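You operate a simulated robot arm through the tools that you are given. There is no shell and no other tool.

Carry out the task below with a simulated robot arm. There is one attempt and no reset: what you move stays moved.

JOB
Test the Lot 57 board for damp: over 15 % to Seconds, otherwise Dry.
Fine: switch the gauge on, push its holder in, draw it back, and switch it off.

The check looks at the end state, three seconds after you hand in, the way a careful person would. Anything else that was tipped, shoved, dropped, spilled or broken makes it a failure.

ROBOT AND FRAMES
A 6-joint arm with a two-finger gripper, fixed in place. Base frame: the origin is at the foot of the arm, x ahead of it, y to its left, z up; the work surface is at about z = 708. Readings come in mm, degrees, newtons and seconds.
Its first joint turns from -166.0 to 166.0 degrees. Payload 2.45 kg.
The TCP is the grasp point between the finger pads, 20 mm short of the fingertips. In the tool frame z runs along the fingers and y along their closing line. The gripper opens to 140 mm. The gripper's body begins 168 mm behind the TCP.
Orientation is told as [roll, pitch, yaw] about the base's x, y, z axes, in that order, counted from this pose: with the fingers straight down and closing along the base's y, the tool's x points along the base's -x, its y along +y and its z along -z.

CONTROLS
- The arm moves only by the tool servo_tool. Its argument "steps" is a list of rows, each an object (a shift or turn left out is 0, a gripper value left out holds the last) with "translation": the shift along the tool's x, y, z in units of 300 mm (1.0 is 300 mm), a list of three; "delta_rot": the turn, a rotation vector about the tool's x, y, z in units of 45 degrees (1.0 is 45 degrees), a list of three; "hand": the gripper command, from -1 (shut) to 1 (fully open), values between in proportion. In form: [{"translation": [x, y, z], "delta_rot": [rx, ry, rz], "hand": hand}, ...]. A call has 1 to 20 rows; each row is the pose to reach, as a shift and turn from the pose commanded when the call began, along the tool's axes at that moment. A call with a number of a shift or a turn outside -1 to 1 is refused whole. A row lasts 0.2 s, in which the tool goes at most 50 mm and 8.6 degrees; a call with a longer step from one row to the next is refused whole, and so is a gripper value outside its range. Where a pose cannot be reached the arm comes as near as it can. A force on the tool above 70 N (or 10 N above the force at the start of the call, whichever is more), or a blocked arm, ends the call early, and 0.2 s more pass. The fingers move at their own pace (about 45 mm/s each) and stop on an object; they squeeze with about 40 N. The grip force told is the motor's: it shows also when the fingers shut on nothing. Time passes only in rows, and 0.2 s behind the last, so rows that repeat a pose let the fingers close. It gives the time, the measured TCP pose, the force on the tool (base axes), the opening and the grip force at its end, in the units of the frame above (readings bear some noise), with the torque about the TCP (base axes, N m) and any sound that the robot's microphone picked up.
- Cameras (640 x 400 px; columns grow to the right, rows downward): "scene" is fixed at [46.7, -649.1, 1417.9]; the picture's right is [0.84, -0.54, 0.00], its down [-0.25, -0.38, -0.89] and it looks along [0.48, 0.75, -0.46] (base axes); focal length 344 px, centre (320, 200). "wrist" rides on the gripper at [78, 11, -209] in the tool frame; the picture's right is [-0.14, 0.99, 0.00], its down [-0.92, -0.13, -0.37] and it looks along [-0.37, -0.05, 0.93] (tool axes); focal length 280 px, centre (320, 200). There is no depth. A picture from a camera that has moved, and an enlarged one, comes with that camera's place and axes in the base frame and with its lens.
- camera(camera): a new picture of that camera. The clock stands still meanwhile.
- inspect(camera, box): a new picture of the part [left, top, right, bottom] of that camera's present view, enlarged. The clock stands still meanwhile.
- hand_in(): hands the job in; it is judged then, once.

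Nothing tells you positions but the pictures and the camera data. Unless the task says otherwise, let go and move clear before handing in.

The tools are called after "Call:" by a JSON object that holds its "op" and its "data". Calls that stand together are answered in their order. servo_tool: Moves the arm, as the interface text tells. Its arguments: {"type":"object","properties":{"steps":{"type":"array"}},"required":["steps"]} The other tools are called the same way: camera (camera) takes a picture; inspect (camera, box) takes an enlarged picture of a part of a camera's view; hand_in () hands the job in.

At the start:

```text
t: 0.0
tcp_pos: [618.0, 501.0, 1065.1]
tool_rot: [0.0, 0.0, 0.0]
wrist_force: [-1.1, 1.0, -0.6]
moment: [0.01, -0.01, 0.0]
grip_width: 140.2
grip_force: 0.1
```

scene: 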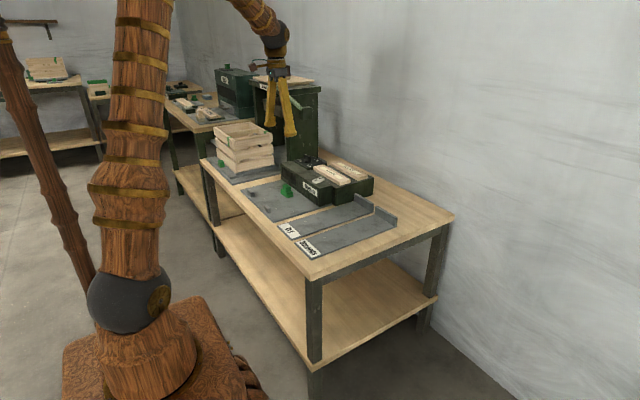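
wrist: 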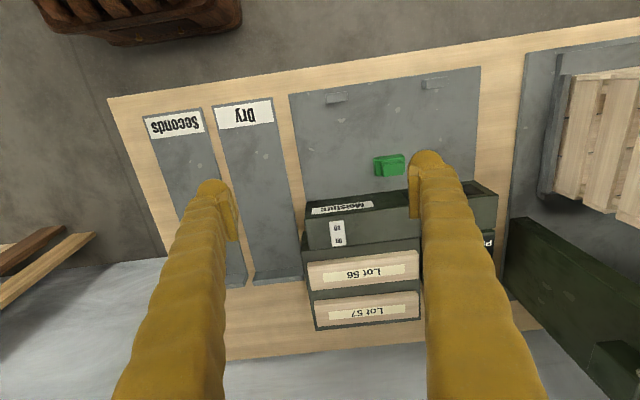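

I see a bench with Seconds and Dry trays, a moisture gauge, a green object, and Lot 56 / Lot 57 boards. I'll take enlarged pictures first to understand the gauge.

Call:
{"op": "inspect", "data": {"camera": "scene", "box": [200, 110, 460, 280]}}

Call:
{"op": "inspect", "data": {"camera": "wrist", "box": [280, 50, 540, 340]}}

Call:
{"op": "inspect", "data": {"camera": "scene", "box": [270, 140, 380, 220]}}

```text
2.35 times, centred on (330, 195) of scene
camera zoom: at [46.7, -649.1, 1417.9], right [0.84, -0.54, 0.0], down [-0.25, -0.38, -0.89], along [0.48, 0.75, -0.46], focal length 810 px, centre (296, 212)
```

zoom: 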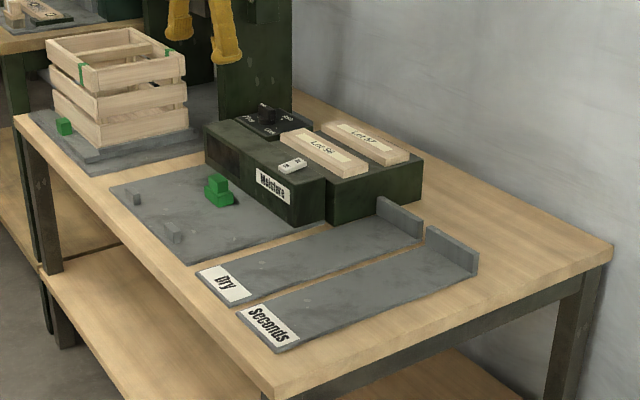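

```text
1.38 times, centred on (410, 195) of wrist
camera zoom: at [537.7, 512.4, 1275.2], right [0.14, 0.99, 0.0], down [0.92, -0.13, 0.37], along [0.37, -0.05, -0.93], focal length 387 px, centre (196, 207)
```

zoom: 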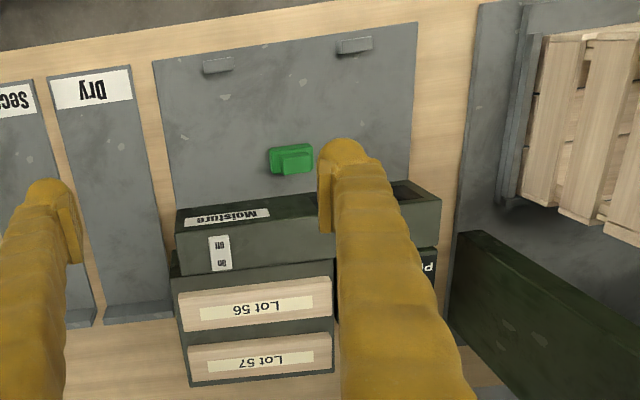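

```text
5.00 times, centred on (325, 180) of scene
camera zoom: at [46.7, -649.1, 1417.9], right [0.84, -0.54, 0.0], down [-0.25, -0.38, -0.89], along [0.48, 0.75, -0.46], focal length 1721 px, centre (295, 300)
```

zoom: 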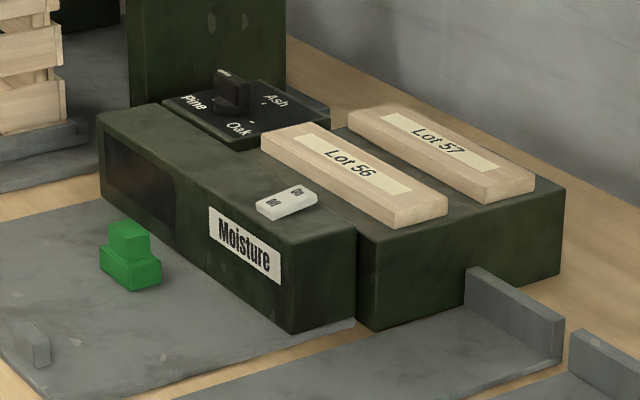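

The gauge sits in front of a dark stand holding the Lot 56 and Lot 57 boards, and it has a dial (Pine/Ash/Oak), a rocker switch and a dark opening or window. I'll zoom further before moving.

Call:
{"op": "inspect", "data": {"camera": "scene", "box": [275, 150, 325, 182]}}

Call:
{"op": "inspect", "data": {"camera": "scene", "box": [200, 110, 290, 180]}}

Call:
{"op": "inspect", "data": {"camera": "scene", "box": [160, 50, 330, 140]}}

Call:
{"op": "inspect", "data": {"camera": "scene", "box": [0, 10, 170, 160]}}

Call:
{"op": "inspect", "data": {"camera": "wrist", "box": [290, 240, 430, 340]}}

Call:
{"op": "inspect", "data": {"camera": "wrist", "box": [420, 140, 560, 260]}}

```text
12.50 times, centred on (300, 166) of scene
camera zoom: at [46.7, -649.1, 1417.9], right [0.84, -0.54, 0.0], down [-0.25, -0.38, -0.89], along [0.48, 0.75, -0.46], focal length 4302 px, centre (570, 625)
```

zoom: 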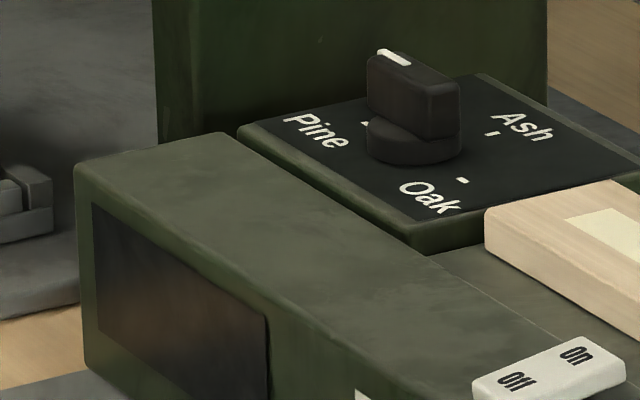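

```text
5.71 times, centred on (245, 145) of scene
camera zoom: at [46.7, -649.1, 1417.9], right [0.84, -0.54, 0.0], down [-0.25, -0.38, -0.89], along [0.48, 0.75, -0.46], focal length 1967 px, centre (749, 514)
```

zoom: 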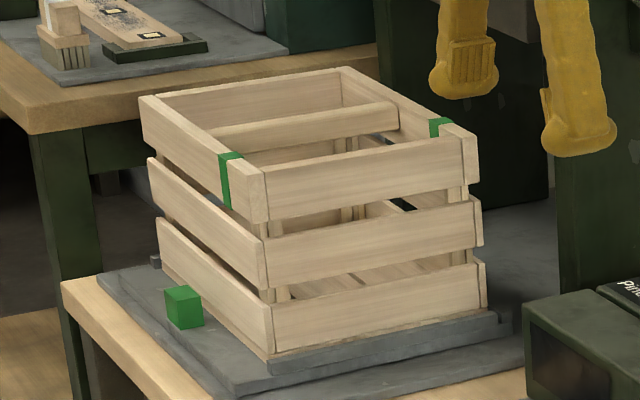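

```text
3.76 times, centred on (245, 95) of scene
camera zoom: at [46.7, -649.1, 1417.9], right [0.84, -0.54, 0.0], down [-0.25, -0.38, -0.89], along [0.48, 0.75, -0.46], focal length 1296 px, centre (602, 595)
```

zoom: 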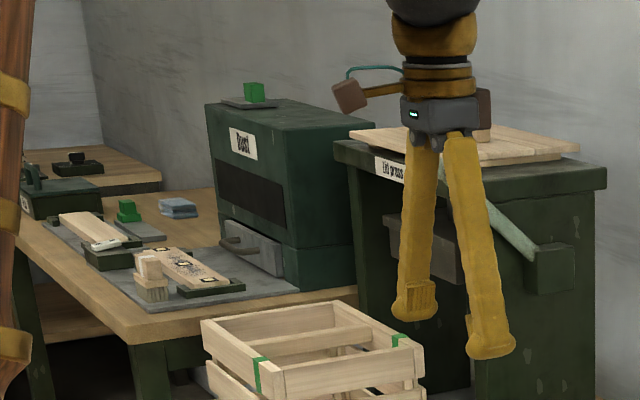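

```text
2.67 times, centred on (85, 85) of scene
camera zoom: at [46.7, -649.1, 1417.9], right [0.84, -0.54, 0.0], down [-0.25, -0.38, -0.89], along [0.48, 0.75, -0.46], focal length 918 px, centre (947, 507)
```

zoom: 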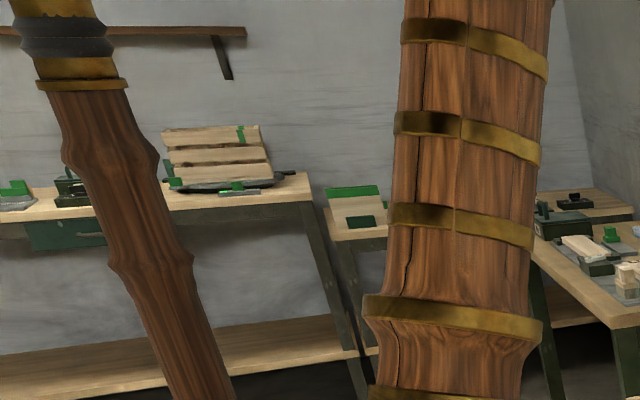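

```text
4.00 times, centred on (360, 290) of wrist
camera zoom: at [537.7, 512.4, 1275.2], right [0.14, 0.99, 0.0], down [0.92, -0.13, 0.37], along [0.37, -0.05, -0.93], focal length 1122 px, centre (160, -160)
```

zoom: 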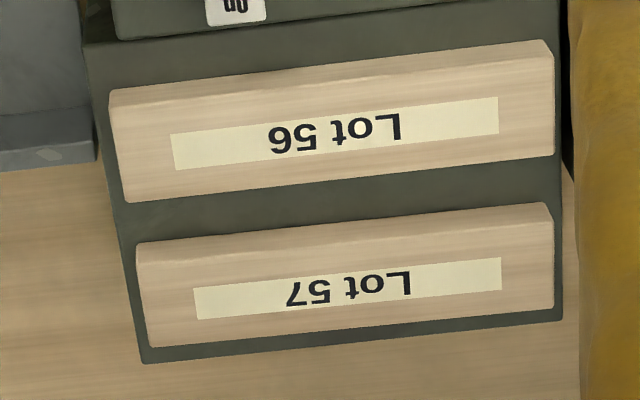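

```text
3.33 times, centred on (490, 200) of wrist
camera zoom: at [537.7, 512.4, 1275.2], right [0.14, 0.99, 0.0], down [0.92, -0.13, 0.37], along [0.37, -0.05, -0.93], focal length 935 px, centre (-247, 200)
```

zoom: 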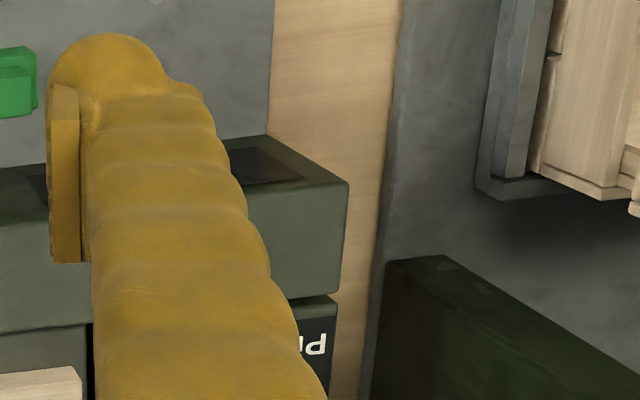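

The gauge looks to be about 366 mm long in y (y≈450–815) with its front at x≈755, and the boards are behind it at x≈930–1000. I'll lower and tilt the wrist camera to see the front of the gauge and the green part.

Call:
{"op": "servo_tool", "data": {"steps": [{"translation": [0.04, 0, 0.1], "delta_rot": [0, -0.13, 0], "hand": 1}, {"translation": [0.08, 0, 0.2], "delta_rot": [0, -0.26, 0]}, {"translation": [0.12, 0, 0.3], "delta_rot": [0, -0.4, 0]}, {"translation": [0.16, 0, 0.4], "delta_rot": [0, -0.53, 0]}, {"translation": [0.19, 0, 0.5], "delta_rot": [0, -0.667, 0]}, {"translation": [0.19, 0, 0.5], "delta_rot": [0, -0.667, 0]}]}}

Call:
{"op": "camera", "data": {"camera": "wrist"}}

Call:
{"op": "camera", "data": {"camera": "scene"}}

```text
t: 1.4
tcp_pos: [561.3, 500.9, 914.8]
tool_rot: [0.1, -30.0, 0.0]
wrist_force: [1.0, -0.3, 1.1]
moment: [0.0, -0.04, 0.0]
grip_width: 139.8
grip_force: 0.0
```

```text
taken
camera wrist: at [387.0, 513.0, 1057.0], right [0.12, 0.99, 0.07], down [0.61, -0.13, 0.78], along [0.78, -0.05, -0.62], focal length 280 px, centre (320, 200)
```

wrist: 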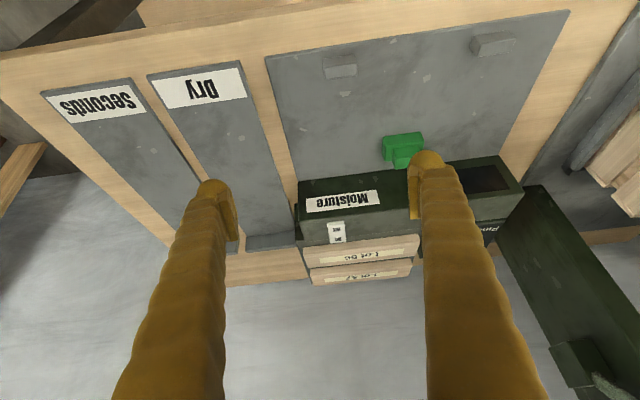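

```text
taken
```

scene: 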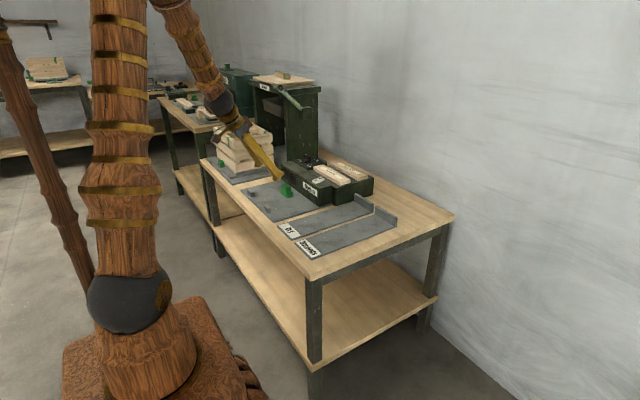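

The gauge front is in view (the picture is upside-down). I'll zoom in on the green part, the display and the boards.

Call:
{"op": "inspect", "data": {"camera": "wrist", "box": [290, 120, 440, 290]}}

Call:
{"op": "inspect", "data": {"camera": "wrist", "box": [420, 140, 540, 250]}}

Call:
{"op": "inspect", "data": {"camera": "wrist", "box": [260, 10, 580, 200]}}

```text
2.35 times, centred on (365, 205) of wrist
camera zoom: at [387.0, 513.0, 1057.0], right [0.12, 0.99, 0.07], down [0.61, -0.13, 0.78], along [0.78, -0.05, -0.62], focal length 660 px, centre (214, 188)
```

zoom: 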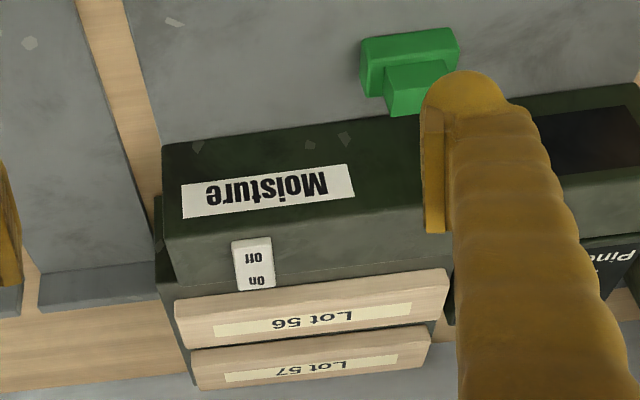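

```text
3.64 times, centred on (480, 195) of wrist
camera zoom: at [387.0, 513.0, 1057.0], right [0.12, 0.99, 0.07], down [0.61, -0.13, 0.78], along [0.78, -0.05, -0.62], focal length 1020 px, centre (-262, 218)
```

zoom: 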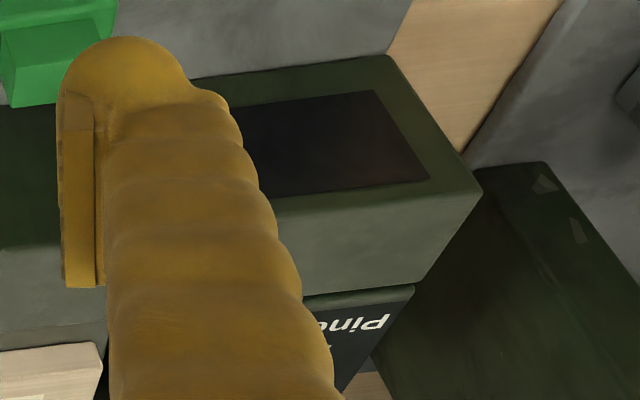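

```text
2.00 times, centred on (420, 105) of wrist
camera zoom: at [387.0, 513.0, 1057.0], right [0.12, 0.99, 0.07], down [0.61, -0.13, 0.78], along [0.78, -0.05, -0.62], focal length 561 px, centre (120, 390)
```

zoom: 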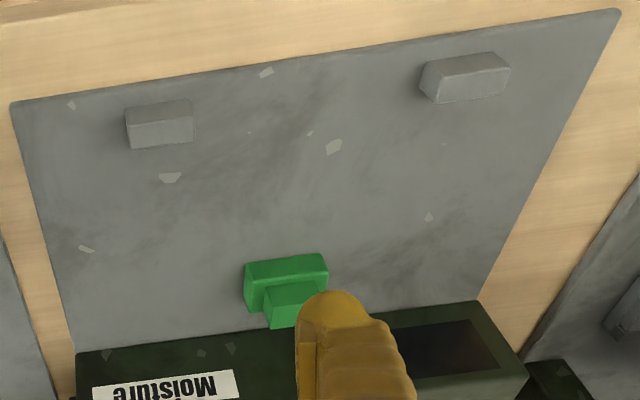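

The dark rectangle is the gauge's display and the green stepped block at about (695, 630) looks like the holder. I'll take a lower, centred front view to see how it is guided.

Call:
{"op": "servo_tool", "data": {"steps": [{"translation": [-0.006, 0.1, 0.05], "delta_rot": [0, -0.11, 0]}, {"translation": [-0.012, 0.2, 0.1], "delta_rot": [0, -0.22, 0]}, {"translation": [-0.02, 0.3, 0.15], "delta_rot": [0, -0.33, 0]}, {"translation": [-0.029, 0.413, 0.209], "delta_rot": [0, -0.444, 0]}, {"translation": [-0.029, 0.413, 0.209], "delta_rot": [0, -0.444, 0]}]}}

Call:
{"op": "camera", "data": {"camera": "wrist"}}

Call:
{"op": "inspect", "data": {"camera": "wrist", "box": [230, 100, 430, 260]}}

```text
t: 2.6
tcp_pos: [600.5, 625.1, 866.9]
tool_rot: [0.0, -50.0, 0.0]
wrist_force: [-0.3, -0.4, -1.0]
moment: [-0.01, 0.03, -0.02]
grip_width: 140.1
grip_force: 0.1
```

```text
taken
camera wrist: at [388.2, 637.4, 941.3], right [0.09, 0.99, 0.11], down [0.31, -0.13, 0.94], along [0.95, -0.05, -0.32], focal length 280 px, centre (320, 200)
```

wrist: 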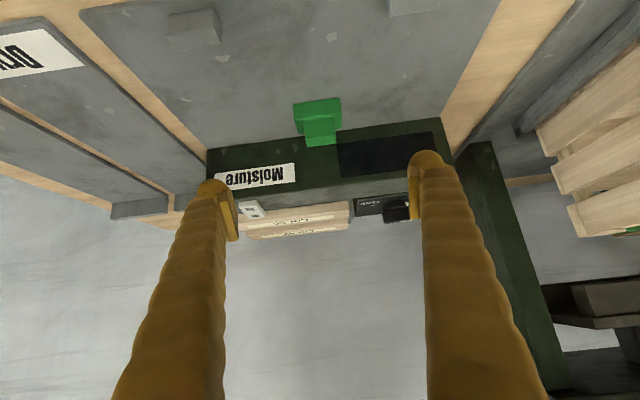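

```text
2.50 times, centred on (330, 180) of wrist
camera zoom: at [388.2, 637.4, 941.3], right [0.09, 0.99, 0.11], down [0.31, -0.13, 0.94], along [0.95, -0.05, -0.32], focal length 701 px, centre (295, 250)
```

zoom: 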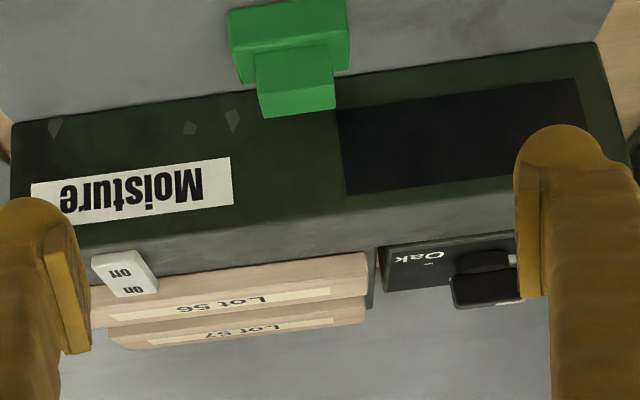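

The display faces me, the switch is on top at the −y end, and the dial's pointer looks set to Pine. I'll check a similar green block on the other bench and then view the station from above.

Call:
{"op": "inspect", "data": {"camera": "scene", "box": [165, 75, 245, 125]}}

Call:
{"op": "inspect", "data": {"camera": "scene", "box": [240, 170, 320, 225]}}

Call:
{"op": "inspect", "data": {"camera": "wrist", "box": [150, 0, 450, 160]}}

```text
8.00 times, centred on (205, 100) of scene
camera zoom: at [46.7, -649.1, 1417.9], right [0.84, -0.54, 0.0], down [-0.25, -0.38, -0.89], along [0.48, 0.75, -0.46], focal length 2753 px, centre (1240, 1000)
```

zoom: 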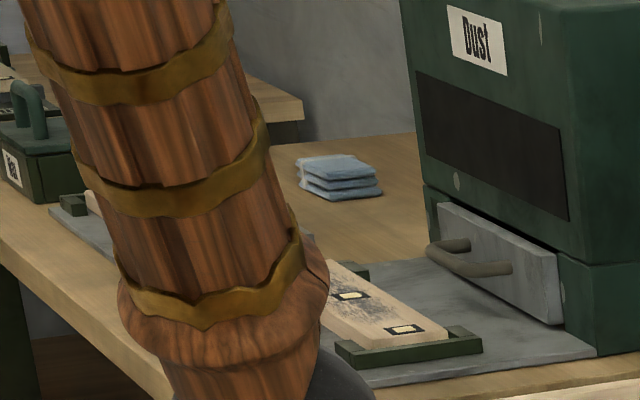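

```text
7.27 times, centred on (280, 198) of scene
camera zoom: at [46.7, -649.1, 1417.9], right [0.84, -0.54, 0.0], down [-0.25, -0.38, -0.89], along [0.48, 0.75, -0.46], focal length 2503 px, centre (611, 218)
```

zoom: 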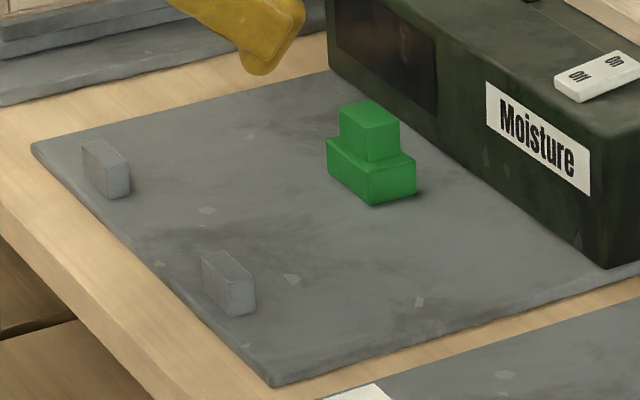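

```text
2.13 times, centred on (300, 80) of wrist
camera zoom: at [388.2, 637.4, 941.3], right [0.09, 0.99, 0.11], down [0.31, -0.13, 0.94], along [0.95, -0.05, -0.32], focal length 598 px, centre (363, 456)
```

zoom: 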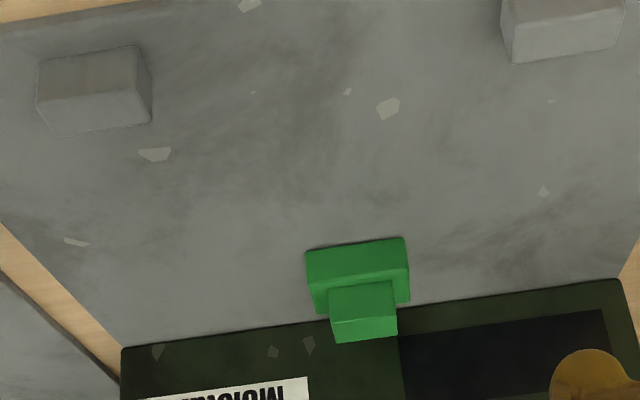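

The plate in front has two grey stops at x≈555 and the green block at x≈660–695. A 227 mm board laid along y would fit between them, so the green block appears to be the holder that presses it against the stops. I'll raise up and look straight down to measure the boards more exactly.

Call:
{"op": "servo_tool", "data": {"steps": [{"translation": [-0.066, 0, -0.056], "delta_rot": [0, 0.18, 0]}, {"translation": [-0.132, 0, -0.112], "delta_rot": [0, 0.36, 0]}, {"translation": [-0.198, 0, -0.168], "delta_rot": [0, 0.54, 0]}, {"translation": [-0.264, 0, -0.224], "delta_rot": [0, 0.72, 0]}, {"translation": [-0.332, 0, -0.279], "delta_rot": [0, 0.9, 0]}, {"translation": [-0.332, 0, -0.279], "delta_rot": [0, 1.0, 0]}]}}

```text
t: 4.0
tcp_pos: [599.1, 624.2, 997.9]
tool_rot: [0.0, -4.9, 0.0]
wrist_force: [0.0, 0.8, 0.6]
moment: [0.0, 0.01, -0.02]
grip_width: 140.2
grip_force: 0.2
```

The arm is near vertical again. Next I'll level it fully and move out over the boards, keeping it high, to see how far it reaches.

Call:
{"op": "servo_tool", "data": {"steps": [{"translation": [-0.14, -0.036, 0], "delta_rot": [0, 0.109, 0]}, {"translation": [-0.28, -0.072, 0], "delta_rot": [0, 0.109, 0]}, {"translation": [-0.42, -0.108, 0.0], "delta_rot": [0, 0.109, 0]}, {"translation": [-0.56, -0.144, 0], "delta_rot": [0, 0.109, 0]}, {"translation": [-0.7, -0.18, 0], "delta_rot": [0, 0.109, 0]}, {"translation": [-0.833, -0.217, 0.05], "delta_rot": [0, 0.109, 0]}, {"translation": [-0.833, -0.217, 0.05], "delta_rot": [0, 0.109, 0]}]}}

Call:
{"op": "camera", "data": {"camera": "wrist"}}

Call:
{"op": "camera", "data": {"camera": "scene"}}

```text
t: 5.6
tcp_pos: [849.1, 558.0, 1002.9]
tool_rot: [0.0, 0.0, -0.1]
wrist_force: [0.0, 0.1, -1.1]
moment: [0.04, -0.02, -0.01]
grip_width: 140.0
grip_force: 0.1
```

```text
taken
camera wrist: at [768.4, 570.5, 1212.5], right [0.14, 0.99, 0.0], down [0.92, -0.13, 0.37], along [0.37, -0.05, -0.93], focal length 280 px, centre (320, 200)
```

wrist: 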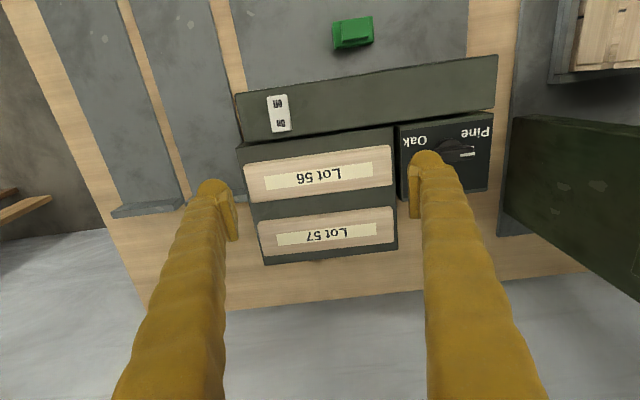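

```text
taken
```

scene: 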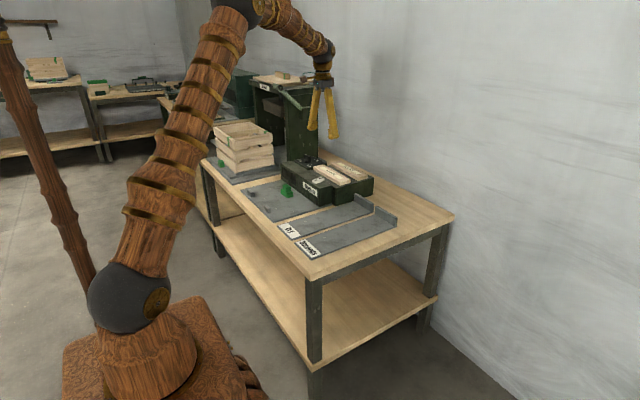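

The boards read at x≈993 (Lot 57) and x≈905 (Lot 56), y≈549, top z≈805. I'll turn the gripper so it closes along x and check whether the arm can reach above Lot 57.

Call:
{"op": "servo_tool", "data": {"steps": [{"delta_rot": [0, 0, -0.18]}, {"delta_rot": [0, 0, -0.36]}, {"delta_rot": [0, 0, -0.54]}, {"delta_rot": [0, 0, -0.72]}, {"delta_rot": [0, 0, -0.9]}, {"delta_rot": [0, 0, -1.0]}]}}

Call:
{"op": "servo_tool", "data": {"steps": [{"delta_rot": [0, 0, -0.18]}, {"delta_rot": [0, 0, -0.36]}, {"delta_rot": [0, 0, -0.54]}, {"delta_rot": [0, 0, -0.72]}, {"delta_rot": [0, 0, -0.9]}, {"delta_rot": [0, 0, -1.0]}]}}

```text
t: 7.0
tcp_pos: [849.5, 559.2, 1002.4]
tool_rot: [-0.2, -0.1, 45.1]
wrist_force: [0.6, 0.3, -0.3]
moment: [0.03, 0.03, 0.0]
grip_width: 140.0
grip_force: 0.1
```

```text
t: 8.4
tcp_pos: [849.5, 560.4, 1003.4]
tool_rot: [-0.1, 0.0, 90.1]
wrist_force: [-0.5, 0.3, -0.8]
moment: [-0.01, -0.03, 0.01]
grip_width: 140.1
grip_force: 0.0
```

Yaw is at 90. Now I'll move out above Lot 57, staying high.

Call:
{"op": "servo_tool", "data": {"steps": [{"translation": [0.01, -0.15, 0]}, {"translation": [0.02, -0.3, 0]}, {"translation": [0.037, -0.48, 0]}, {"translation": [0.037, -0.48, 0]}]}}

Call:
{"op": "camera", "data": {"camera": "wrist"}}

Call:
{"op": "camera", "data": {"camera": "scene"}}

```text
refused: row 3 steps farther than a row can; nothing moved
```

```text
taken
camera wrist: at [836.9, 482.3, 1212.2], right [-0.99, 0.14, 0.0], down [0.13, 0.92, 0.37], along [0.05, 0.37, -0.93], focal length 280 px, centre (320, 200)
```

wrist: 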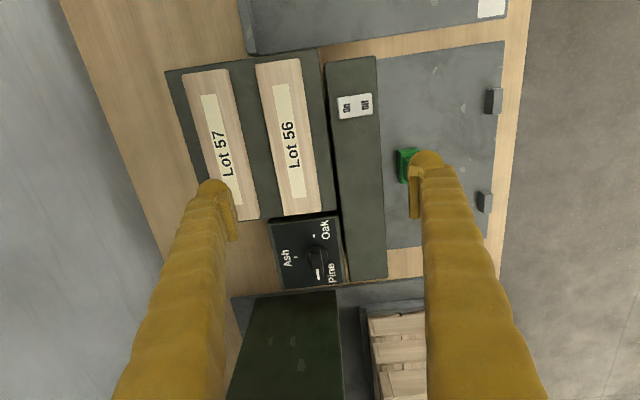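

```text
taken
```

scene: 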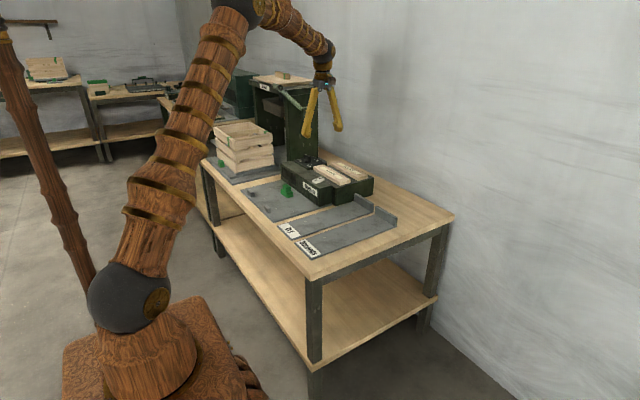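

The view confirms the dial is on Pine and the two boards lie along y, roughly 215 × 60 mm. I'll redo the move with smaller steps.

Call:
{"op": "servo_tool", "data": {"steps": [{"translation": [0.01, -0.12, 0]}, {"translation": [0.02, -0.24, 0]}, {"translation": [0.03, -0.36, 0]}, {"translation": [0.037, -0.48, 0]}, {"translation": [0.037, -0.48, 0]}]}}

Call:
{"op": "camera", "data": {"camera": "wrist"}}

Call:
{"op": "camera", "data": {"camera": "scene"}}

```text
t: 9.6
tcp_pos: [992.6, 549.6, 1002.3]
tool_rot: [-0.1, -0.1, 90.0]
wrist_force: [-0.4, -0.7, -0.5]
moment: [0.02, -0.03, -0.06]
grip_width: 140.0
grip_force: 0.0
```

```text
taken
camera wrist: at [980.1, 471.3, 1212.3], right [-0.99, 0.14, 0.0], down [0.13, 0.92, 0.37], along [0.05, 0.36, -0.93], focal length 280 px, centre (320, 200)
```

wrist: 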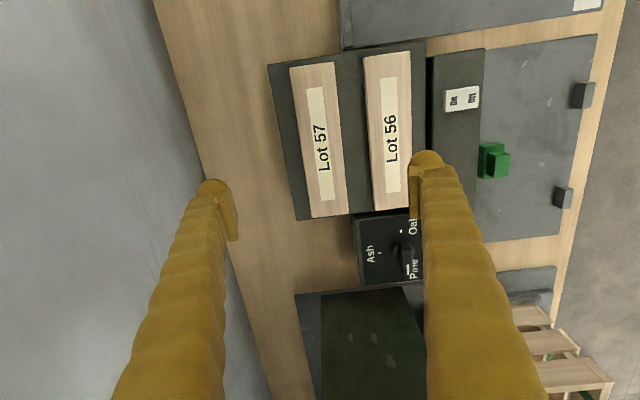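

```text
taken
```

scene: 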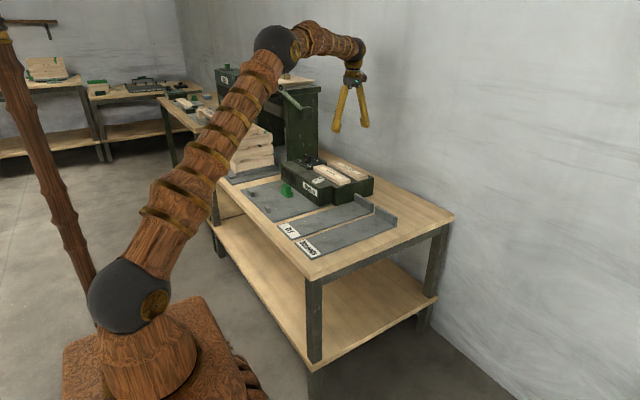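

The arm reaches above Lot 57 at (990, 548). Next I'll handle the switch: move over it at about (791, 510) with the fingers closed and take a closer look.

Call:
{"op": "servo_tool", "data": {"steps": [{"translation": [0.02, 0.12, 0], "hand": -1}, {"translation": [0.05, 0.25, 0]}, {"translation": [0.08, 0.38, 0.03]}, {"translation": [0.11, 0.5, 0.1]}, {"translation": [0.133, 0.603, 0.18]}, {"translation": [0.133, 0.603, 0.28]}, {"translation": [0.133, 0.603, 0.333]}, {"translation": [0.133, 0.603, 0.333]}]}}

Call:
{"op": "camera", "data": {"camera": "wrist"}}

Call:
{"op": "camera", "data": {"camera": "scene"}}

```text
t: 11.4
tcp_pos: [813.3, 508.1, 904.0]
tool_rot: [-0.1, 0.1, 89.9]
wrist_force: [-0.3, -0.7, -0.4]
moment: [0.0, -0.04, -0.01]
grip_width: 0.1
grip_force: 15.9
```

```text
taken
camera wrist: at [800.2, 431.1, 1113.2], right [-0.99, 0.14, 0.0], down [0.13, 0.92, 0.37], along [0.05, 0.36, -0.93], focal length 280 px, centre (320, 200)
```

wrist: 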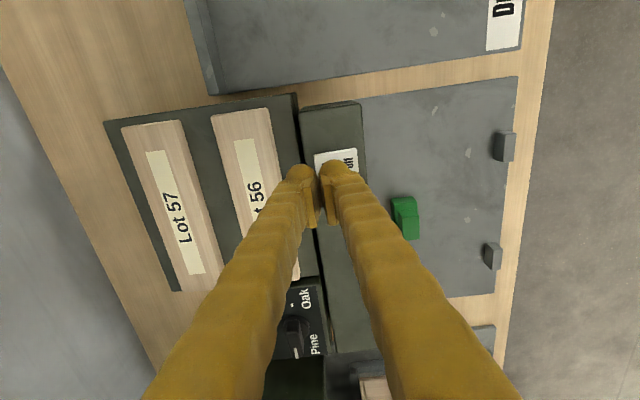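

```text
taken
```

scene: 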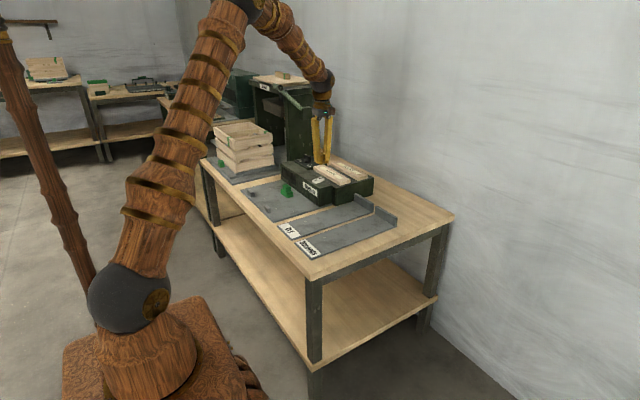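

The closed fingers hang right above the "On" half of the switch (switch spans x≈769–821, y≈508). I'll check the rocker's tilt up close before pressing.

Call:
{"op": "inspect", "data": {"camera": "wrist", "box": [290, 90, 390, 200]}}

Call:
{"op": "inspect", "data": {"camera": "scene", "box": [295, 160, 345, 195]}}

Call:
{"op": "inspect", "data": {"camera": "wrist", "box": [100, 90, 340, 300]}}

```text
3.64 times, centred on (340, 145) of wrist
camera zoom: at [800.2, 431.1, 1113.2], right [-0.99, 0.14, 0.0], down [0.13, 0.92, 0.37], along [0.05, 0.36, -0.93], focal length 1020 px, centre (247, 400)
```

zoom: 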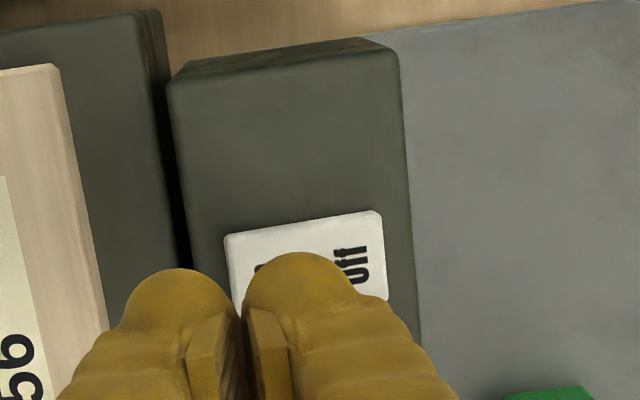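

```text
11.43 times, centred on (320, 178) of scene
camera zoom: at [46.7, -649.1, 1417.9], right [0.84, -0.54, 0.0], down [-0.25, -0.38, -0.89], along [0.48, 0.75, -0.46], focal length 3933 px, centre (320, 457)
```

zoom: 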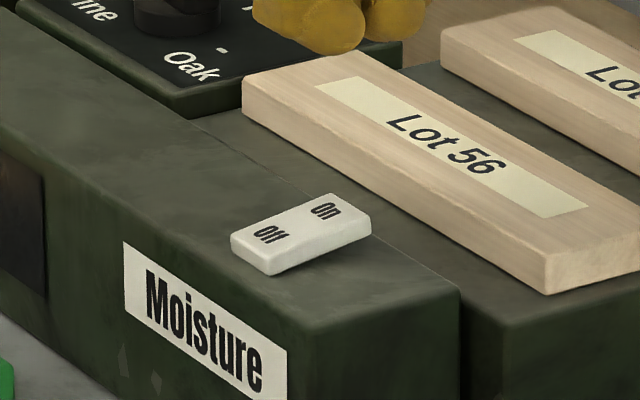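

```text
1.90 times, centred on (220, 195) of wrist
camera zoom: at [800.2, 431.1, 1113.2], right [-0.99, 0.14, 0.0], down [0.13, 0.92, 0.37], along [0.05, 0.36, -0.93], focal length 534 px, centre (510, 210)
```

zoom: 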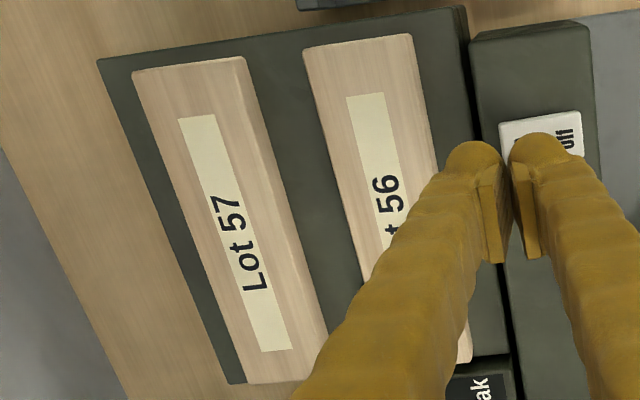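

The "On" end stands up, so the gauge is off. I'll shift slightly outward and descend toward the On end in small steps, watching the force.

Call:
{"op": "servo_tool", "data": {"steps": [{"translation": [0, -0.01, 0.1]}, {"translation": [0, -0.01, 0.18]}, {"translation": [0, -0.01, 0.213]}, {"translation": [0, -0.01, 0.213]}]}}

Call:
{"op": "inspect", "data": {"camera": "scene", "box": [290, 150, 350, 195]}}

Call:
{"op": "inspect", "data": {"camera": "wrist", "box": [260, 90, 420, 220]}}

```text
t: 12.4
tcp_pos: [813.7, 510.1, 839.3]
tool_rot: [-0.1, -0.1, 89.9]
wrist_force: [0.2, -0.3, -0.1]
moment: [0.02, -0.01, 0.0]
grip_width: 0.1
grip_force: 29.3
```

```text
8.89 times, centred on (320, 172) of scene
camera zoom: at [46.7, -649.1, 1417.9], right [0.84, -0.54, 0.0], down [-0.25, -0.38, -0.89], along [0.48, 0.75, -0.46], focal length 3059 px, centre (320, 444)
```

zoom: 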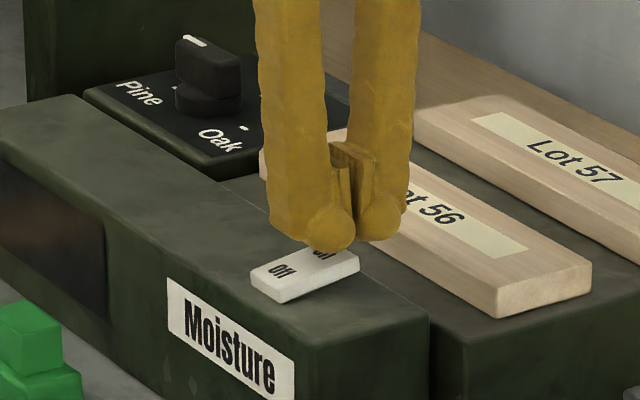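

```text
3.08 times, centred on (340, 155) of wrist
camera zoom: at [801.7, 432.7, 1049.4], right [-0.99, 0.14, 0.0], down [0.13, 0.92, 0.37], along [0.05, 0.37, -0.93], focal length 863 px, centre (258, 338)
```

zoom: 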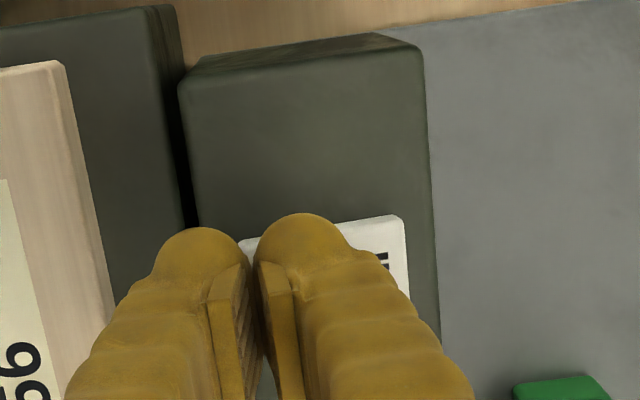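

The fingertips are just above the On end. Pressing down now in small steps.

Call:
{"op": "servo_tool", "data": {"steps": [{"translation": [0, 0.005, 0.01]}, {"translation": [0, 0.005, 0.02]}, {"translation": [0, 0.005, 0.03]}, {"translation": [0, 0.005, 0.04]}]}}

```text
t: 13.4
tcp_pos: [815.2, 509.2, 829.5]
tool_rot: [-0.2, -0.1, 89.9]
wrist_force: [-7.0, -6.8, 43.3]
moment: [-0.18, 0.66, 0.06]
grip_width: 0.0
grip_force: 29.9
```

There's 43 N of contact at z≈829 and no click heard yet. I'll look at the rocker.

Call:
{"op": "inspect", "data": {"camera": "scene", "box": [290, 150, 350, 195]}}

Call:
{"op": "inspect", "data": {"camera": "wrist", "box": [260, 90, 420, 220]}}

```text
8.89 times, centred on (320, 172) of scene
camera zoom: at [46.7, -649.1, 1417.9], right [0.84, -0.54, 0.0], down [-0.25, -0.38, -0.89], along [0.48, 0.75, -0.46], focal length 3059 px, centre (320, 444)
```

zoom: 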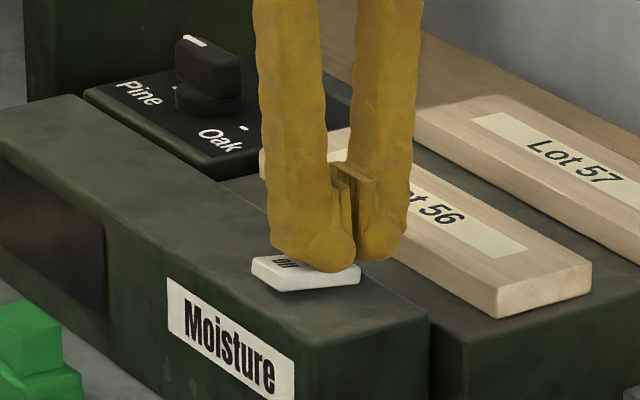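

```text
3.08 times, centred on (340, 155) of wrist
camera zoom: at [800.9, 431.4, 1039.1], right [-0.99, 0.14, 0.0], down [0.13, 0.92, 0.37], along [0.05, 0.37, -0.93], focal length 863 px, centre (258, 338)
```

zoom: 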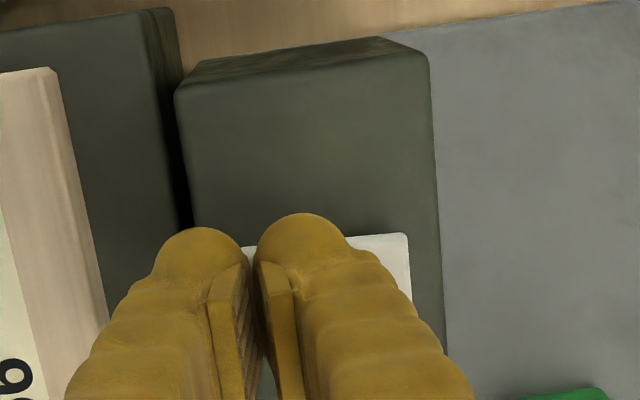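

The rocker has tipped to On. I'll lift off and check the display.

Call:
{"op": "servo_tool", "data": {"steps": [{"translation": [0, 0, -0.05]}, {"translation": [0, 0, -0.15]}, {"translation": [0, 0, -0.3]}, {"translation": [0, 0, -0.35]}]}}

Call:
{"op": "inspect", "data": {"camera": "scene", "box": [270, 150, 350, 210]}}

Call:
{"op": "camera", "data": {"camera": "wrist"}}

```text
t: 14.4
tcp_pos: [813.4, 508.7, 931.7]
tool_rot: [0.0, 0.0, 90.0]
wrist_force: [1.0, 0.1, -0.1]
moment: [-0.02, -0.05, -0.01]
grip_width: 0.0
grip_force: 29.4
```

```text
6.67 times, centred on (310, 180) of scene
camera zoom: at [46.7, -649.1, 1417.9], right [0.84, -0.54, 0.0], down [-0.25, -0.38, -0.89], along [0.48, 0.75, -0.46], focal length 2294 px, centre (387, 333)
```

zoom: 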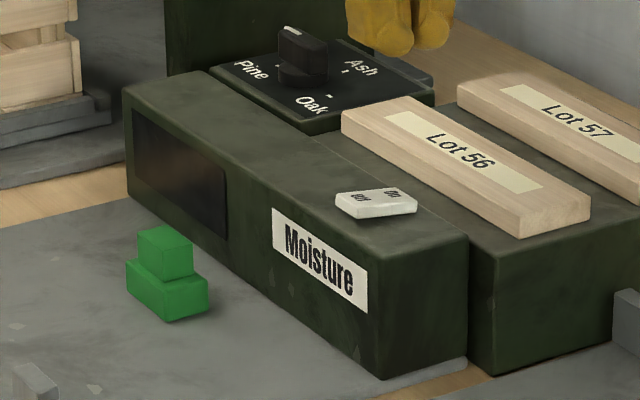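

```text
taken
camera wrist: at [801.1, 431.5, 1141.1], right [-0.99, 0.14, 0.0], down [0.13, 0.92, 0.37], along [0.05, 0.36, -0.93], focal length 280 px, centre (320, 200)
```

wrist: 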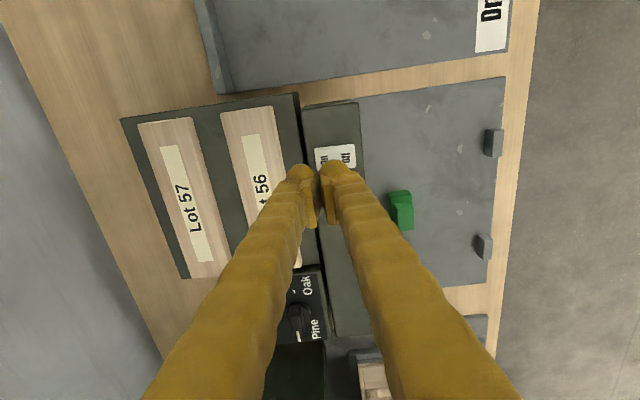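

Call:
{"op": "inspect", "data": {"camera": "scene", "box": [282, 160, 302, 184]}}

Call:
{"op": "inspect", "data": {"camera": "scene", "box": [308, 168, 330, 184]}}

```text
16.00 times, centred on (292, 172) of scene
camera zoom: at [46.7, -649.1, 1417.9], right [0.84, -0.54, 0.0], down [-0.25, -0.38, -0.89], along [0.48, 0.75, -0.46], focal length 5506 px, centre (768, 648)
```

zoom: 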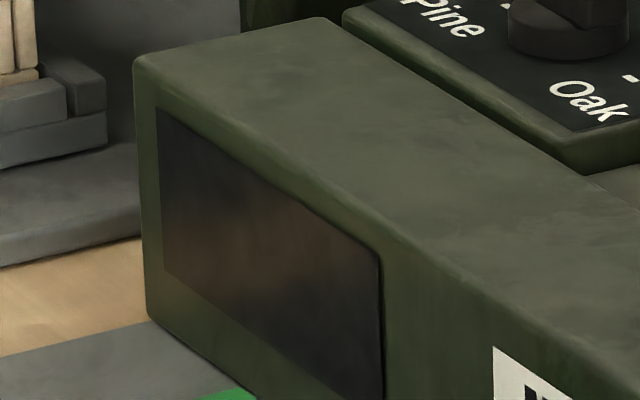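

```text
16.00 times, centred on (319, 176) of scene
camera zoom: at [46.7, -649.1, 1417.9], right [0.84, -0.54, 0.0], down [-0.25, -0.38, -0.89], along [0.48, 0.75, -0.46], focal length 5506 px, centre (336, 584)
```

zoom: 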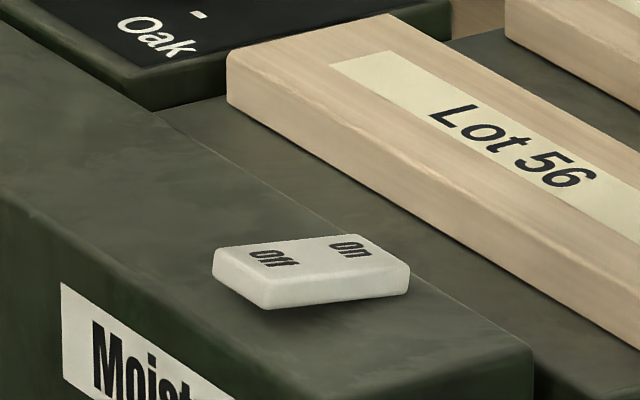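

The switch is now On (the Off end is up), while the display is still dark. Next I'll move above Lot 57 with the fingers opened to about 76 mm and measure the gap to Lot 56 carefully.

Call:
{"op": "servo_tool", "data": {"steps": [{"translation": [-0.03, -0.13, 0], "hand": 0.086}, {"translation": [-0.06, -0.26, 0]}, {"translation": [-0.09, -0.39, 0]}, {"translation": [-0.12, -0.52, 0.02]}, {"translation": [-0.13, -0.593, 0.04]}, {"translation": [-0.13, -0.593, 0.04]}]}}

Call:
{"op": "camera", "data": {"camera": "wrist"}}

Call:
{"op": "inspect", "data": {"camera": "wrist", "box": [240, 60, 440, 230]}}

Call:
{"op": "inspect", "data": {"camera": "scene", "box": [300, 120, 400, 200]}}

```text
t: 15.8
tcp_pos: [989.9, 548.3, 920.7]
tool_rot: [-0.1, 0.0, 90.0]
wrist_force: [1.0, -0.2, 0.6]
moment: [0.0, 0.03, -0.01]
grip_width: 75.8
grip_force: 0.0
```

```text
taken
camera wrist: at [978.1, 471.1, 1131.4], right [-0.99, 0.14, 0.0], down [0.13, 0.92, 0.37], along [0.05, 0.36, -0.93], focal length 280 px, centre (320, 200)
```

wrist: 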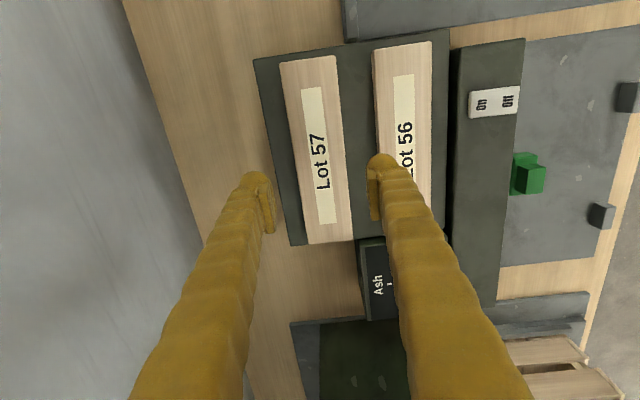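

```text
2.35 times, centred on (340, 145) of wrist
camera zoom: at [978.1, 471.1, 1131.4], right [-0.99, 0.14, 0.0], down [0.13, 0.92, 0.37], along [0.05, 0.36, -0.93], focal length 660 px, centre (273, 329)
```

zoom: 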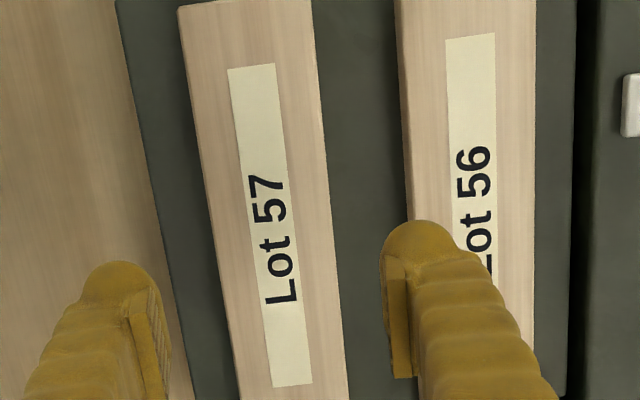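

```text
5.00 times, centred on (350, 160) of scene
camera zoom: at [46.7, -649.1, 1417.9], right [0.84, -0.54, 0.0], down [-0.25, -0.38, -0.89], along [0.48, 0.75, -0.46], focal length 1721 px, centre (170, 400)
```

zoom: 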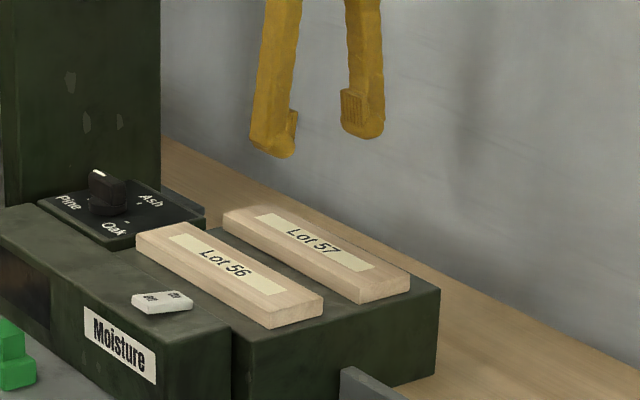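

Lot 57 spans x≈960–1019 with a 38 mm gap to Lot 56, and the TCP is centred on it. I'll narrow the opening to 72 mm and descend part-way, then check.

Call:
{"op": "servo_tool", "data": {"steps": [{"translation": [0, 0, 0.1], "hand": 0.03}, {"translation": [0, 0, 0.2]}, {"translation": [0, 0, 0.283]}, {"translation": [0, 0, 0.283]}]}}

Call:
{"op": "camera", "data": {"camera": "wrist"}}

Call:
{"op": "inspect", "data": {"camera": "scene", "box": [320, 140, 380, 190]}}

```text
t: 16.8
tcp_pos: [991.5, 547.3, 836.5]
tool_rot: [-0.1, 0.0, 90.0]
wrist_force: [-0.1, -0.2, 0.1]
moment: [0.02, -0.01, 0.02]
grip_width: 72.2
grip_force: 0.0
```

```text
taken
camera wrist: at [979.8, 469.6, 1045.7], right [-0.99, 0.14, 0.0], down [0.13, 0.92, 0.37], along [0.05, 0.37, -0.93], focal length 280 px, centre (320, 200)
```

wrist: 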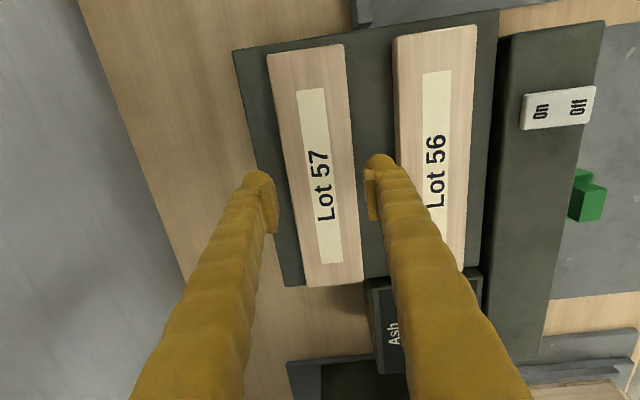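

```text
8.00 times, centred on (350, 165) of scene
camera zoom: at [46.7, -649.1, 1417.9], right [0.84, -0.54, 0.0], down [-0.25, -0.38, -0.89], along [0.48, 0.75, -0.46], focal length 2753 px, centre (80, 480)
```

zoom: 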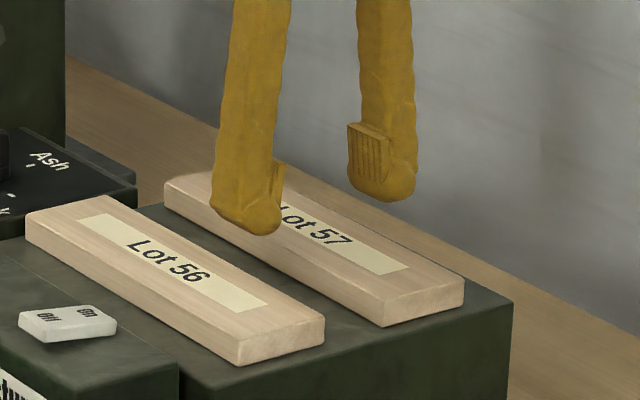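

The fingers straddle the board nearly centred, with clear space to Lot 56. I'll lower further in small steps, watching the force.

Call:
{"op": "servo_tool", "data": {"steps": [{"translation": [0, 0.003, 0.017]}, {"translation": [0, 0.003, 0.034]}, {"translation": [0, 0.003, 0.05]}, {"translation": [0, 0.003, 0.06]}, {"translation": [0, 0.003, 0.06]}]}}

Call:
{"op": "inspect", "data": {"camera": "scene", "box": [320, 140, 380, 190]}}

Call:
{"op": "inspect", "data": {"camera": "wrist", "box": [240, 120, 400, 230]}}

```text
t: 18.0
tcp_pos: [991.8, 546.7, 817.5]
tool_rot: [0.0, 0.0, 90.0]
wrist_force: [-0.6, -0.7, -1.3]
moment: [0.03, 0.0, 0.01]
grip_width: 72.1
grip_force: 0.0
```

```text
8.00 times, centred on (350, 165) of scene
camera zoom: at [46.7, -649.1, 1417.9], right [0.84, -0.54, 0.0], down [-0.25, -0.38, -0.89], along [0.48, 0.75, -0.46], focal length 2753 px, centre (80, 480)
```

zoom: 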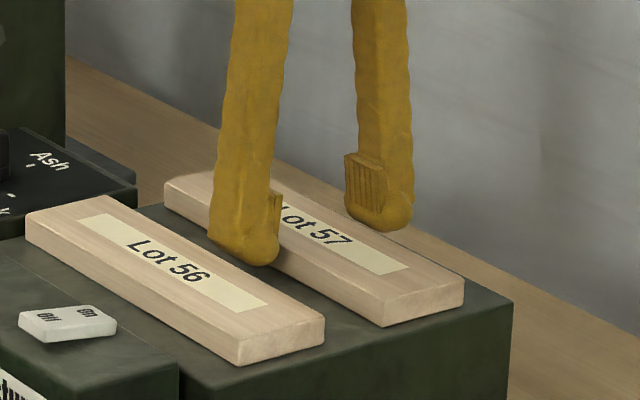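

```text
3.64 times, centred on (320, 175) of wrist
camera zoom: at [978.8, 469.8, 1026.8], right [-0.99, 0.14, 0.0], down [0.13, 0.92, 0.37], along [0.05, 0.36, -0.93], focal length 1020 px, centre (320, 291)
```

zoom: 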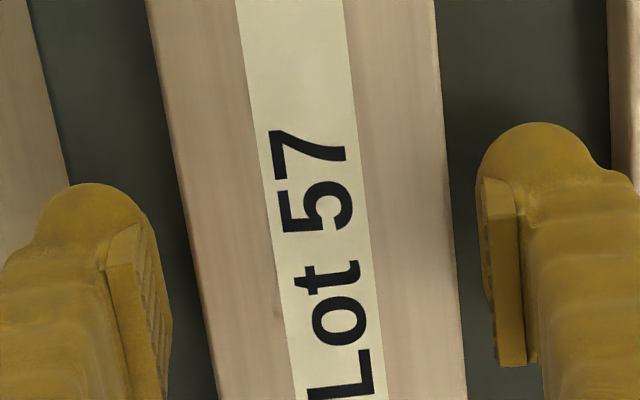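

The fingertips are about 5 mm above the stand by my estimate. I'll feel for the stand's surface in 1–1.5 mm steps so the pads get a good hold.

Call:
{"op": "servo_tool", "data": {"steps": [{"translation": [0, 0, 0.005]}, {"translation": [0, 0, 0.008]}, {"translation": [0, 0, 0.008]}]}}

```text
t: 18.8
tcp_pos: [991.9, 546.9, 815.1]
tool_rot: [-0.1, 0.0, 90.0]
wrist_force: [0.2, 1.2, -0.3]
moment: [-0.04, 0.01, 0.04]
grip_width: 72.4
grip_force: 0.1
```

Call:
{"op": "servo_tool", "data": {"steps": [{"translation": [0, 0, 0.005]}, {"translation": [0, 0, 0.008]}, {"translation": [0, 0, 0.008]}]}}

Call:
{"op": "inspect", "data": {"camera": "scene", "box": [330, 145, 380, 185]}}

```text
t: 19.6
tcp_pos: [990.1, 546.9, 812.9]
tool_rot: [0.0, 0.1, 90.0]
wrist_force: [0.9, -0.1, 0.0]
moment: [-0.02, 0.01, -0.01]
grip_width: 72.2
grip_force: 0.1
```

```text
10.00 times, centred on (355, 165) of scene
camera zoom: at [46.7, -649.1, 1417.9], right [0.84, -0.54, 0.0], down [-0.25, -0.38, -0.89], along [0.48, 0.75, -0.46], focal length 3442 px, centre (-30, 550)
```

zoom: 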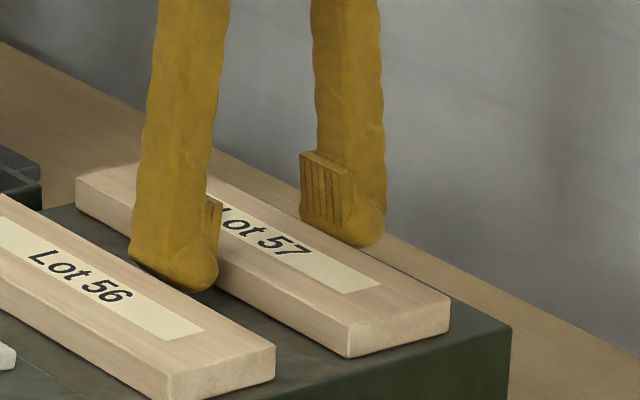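

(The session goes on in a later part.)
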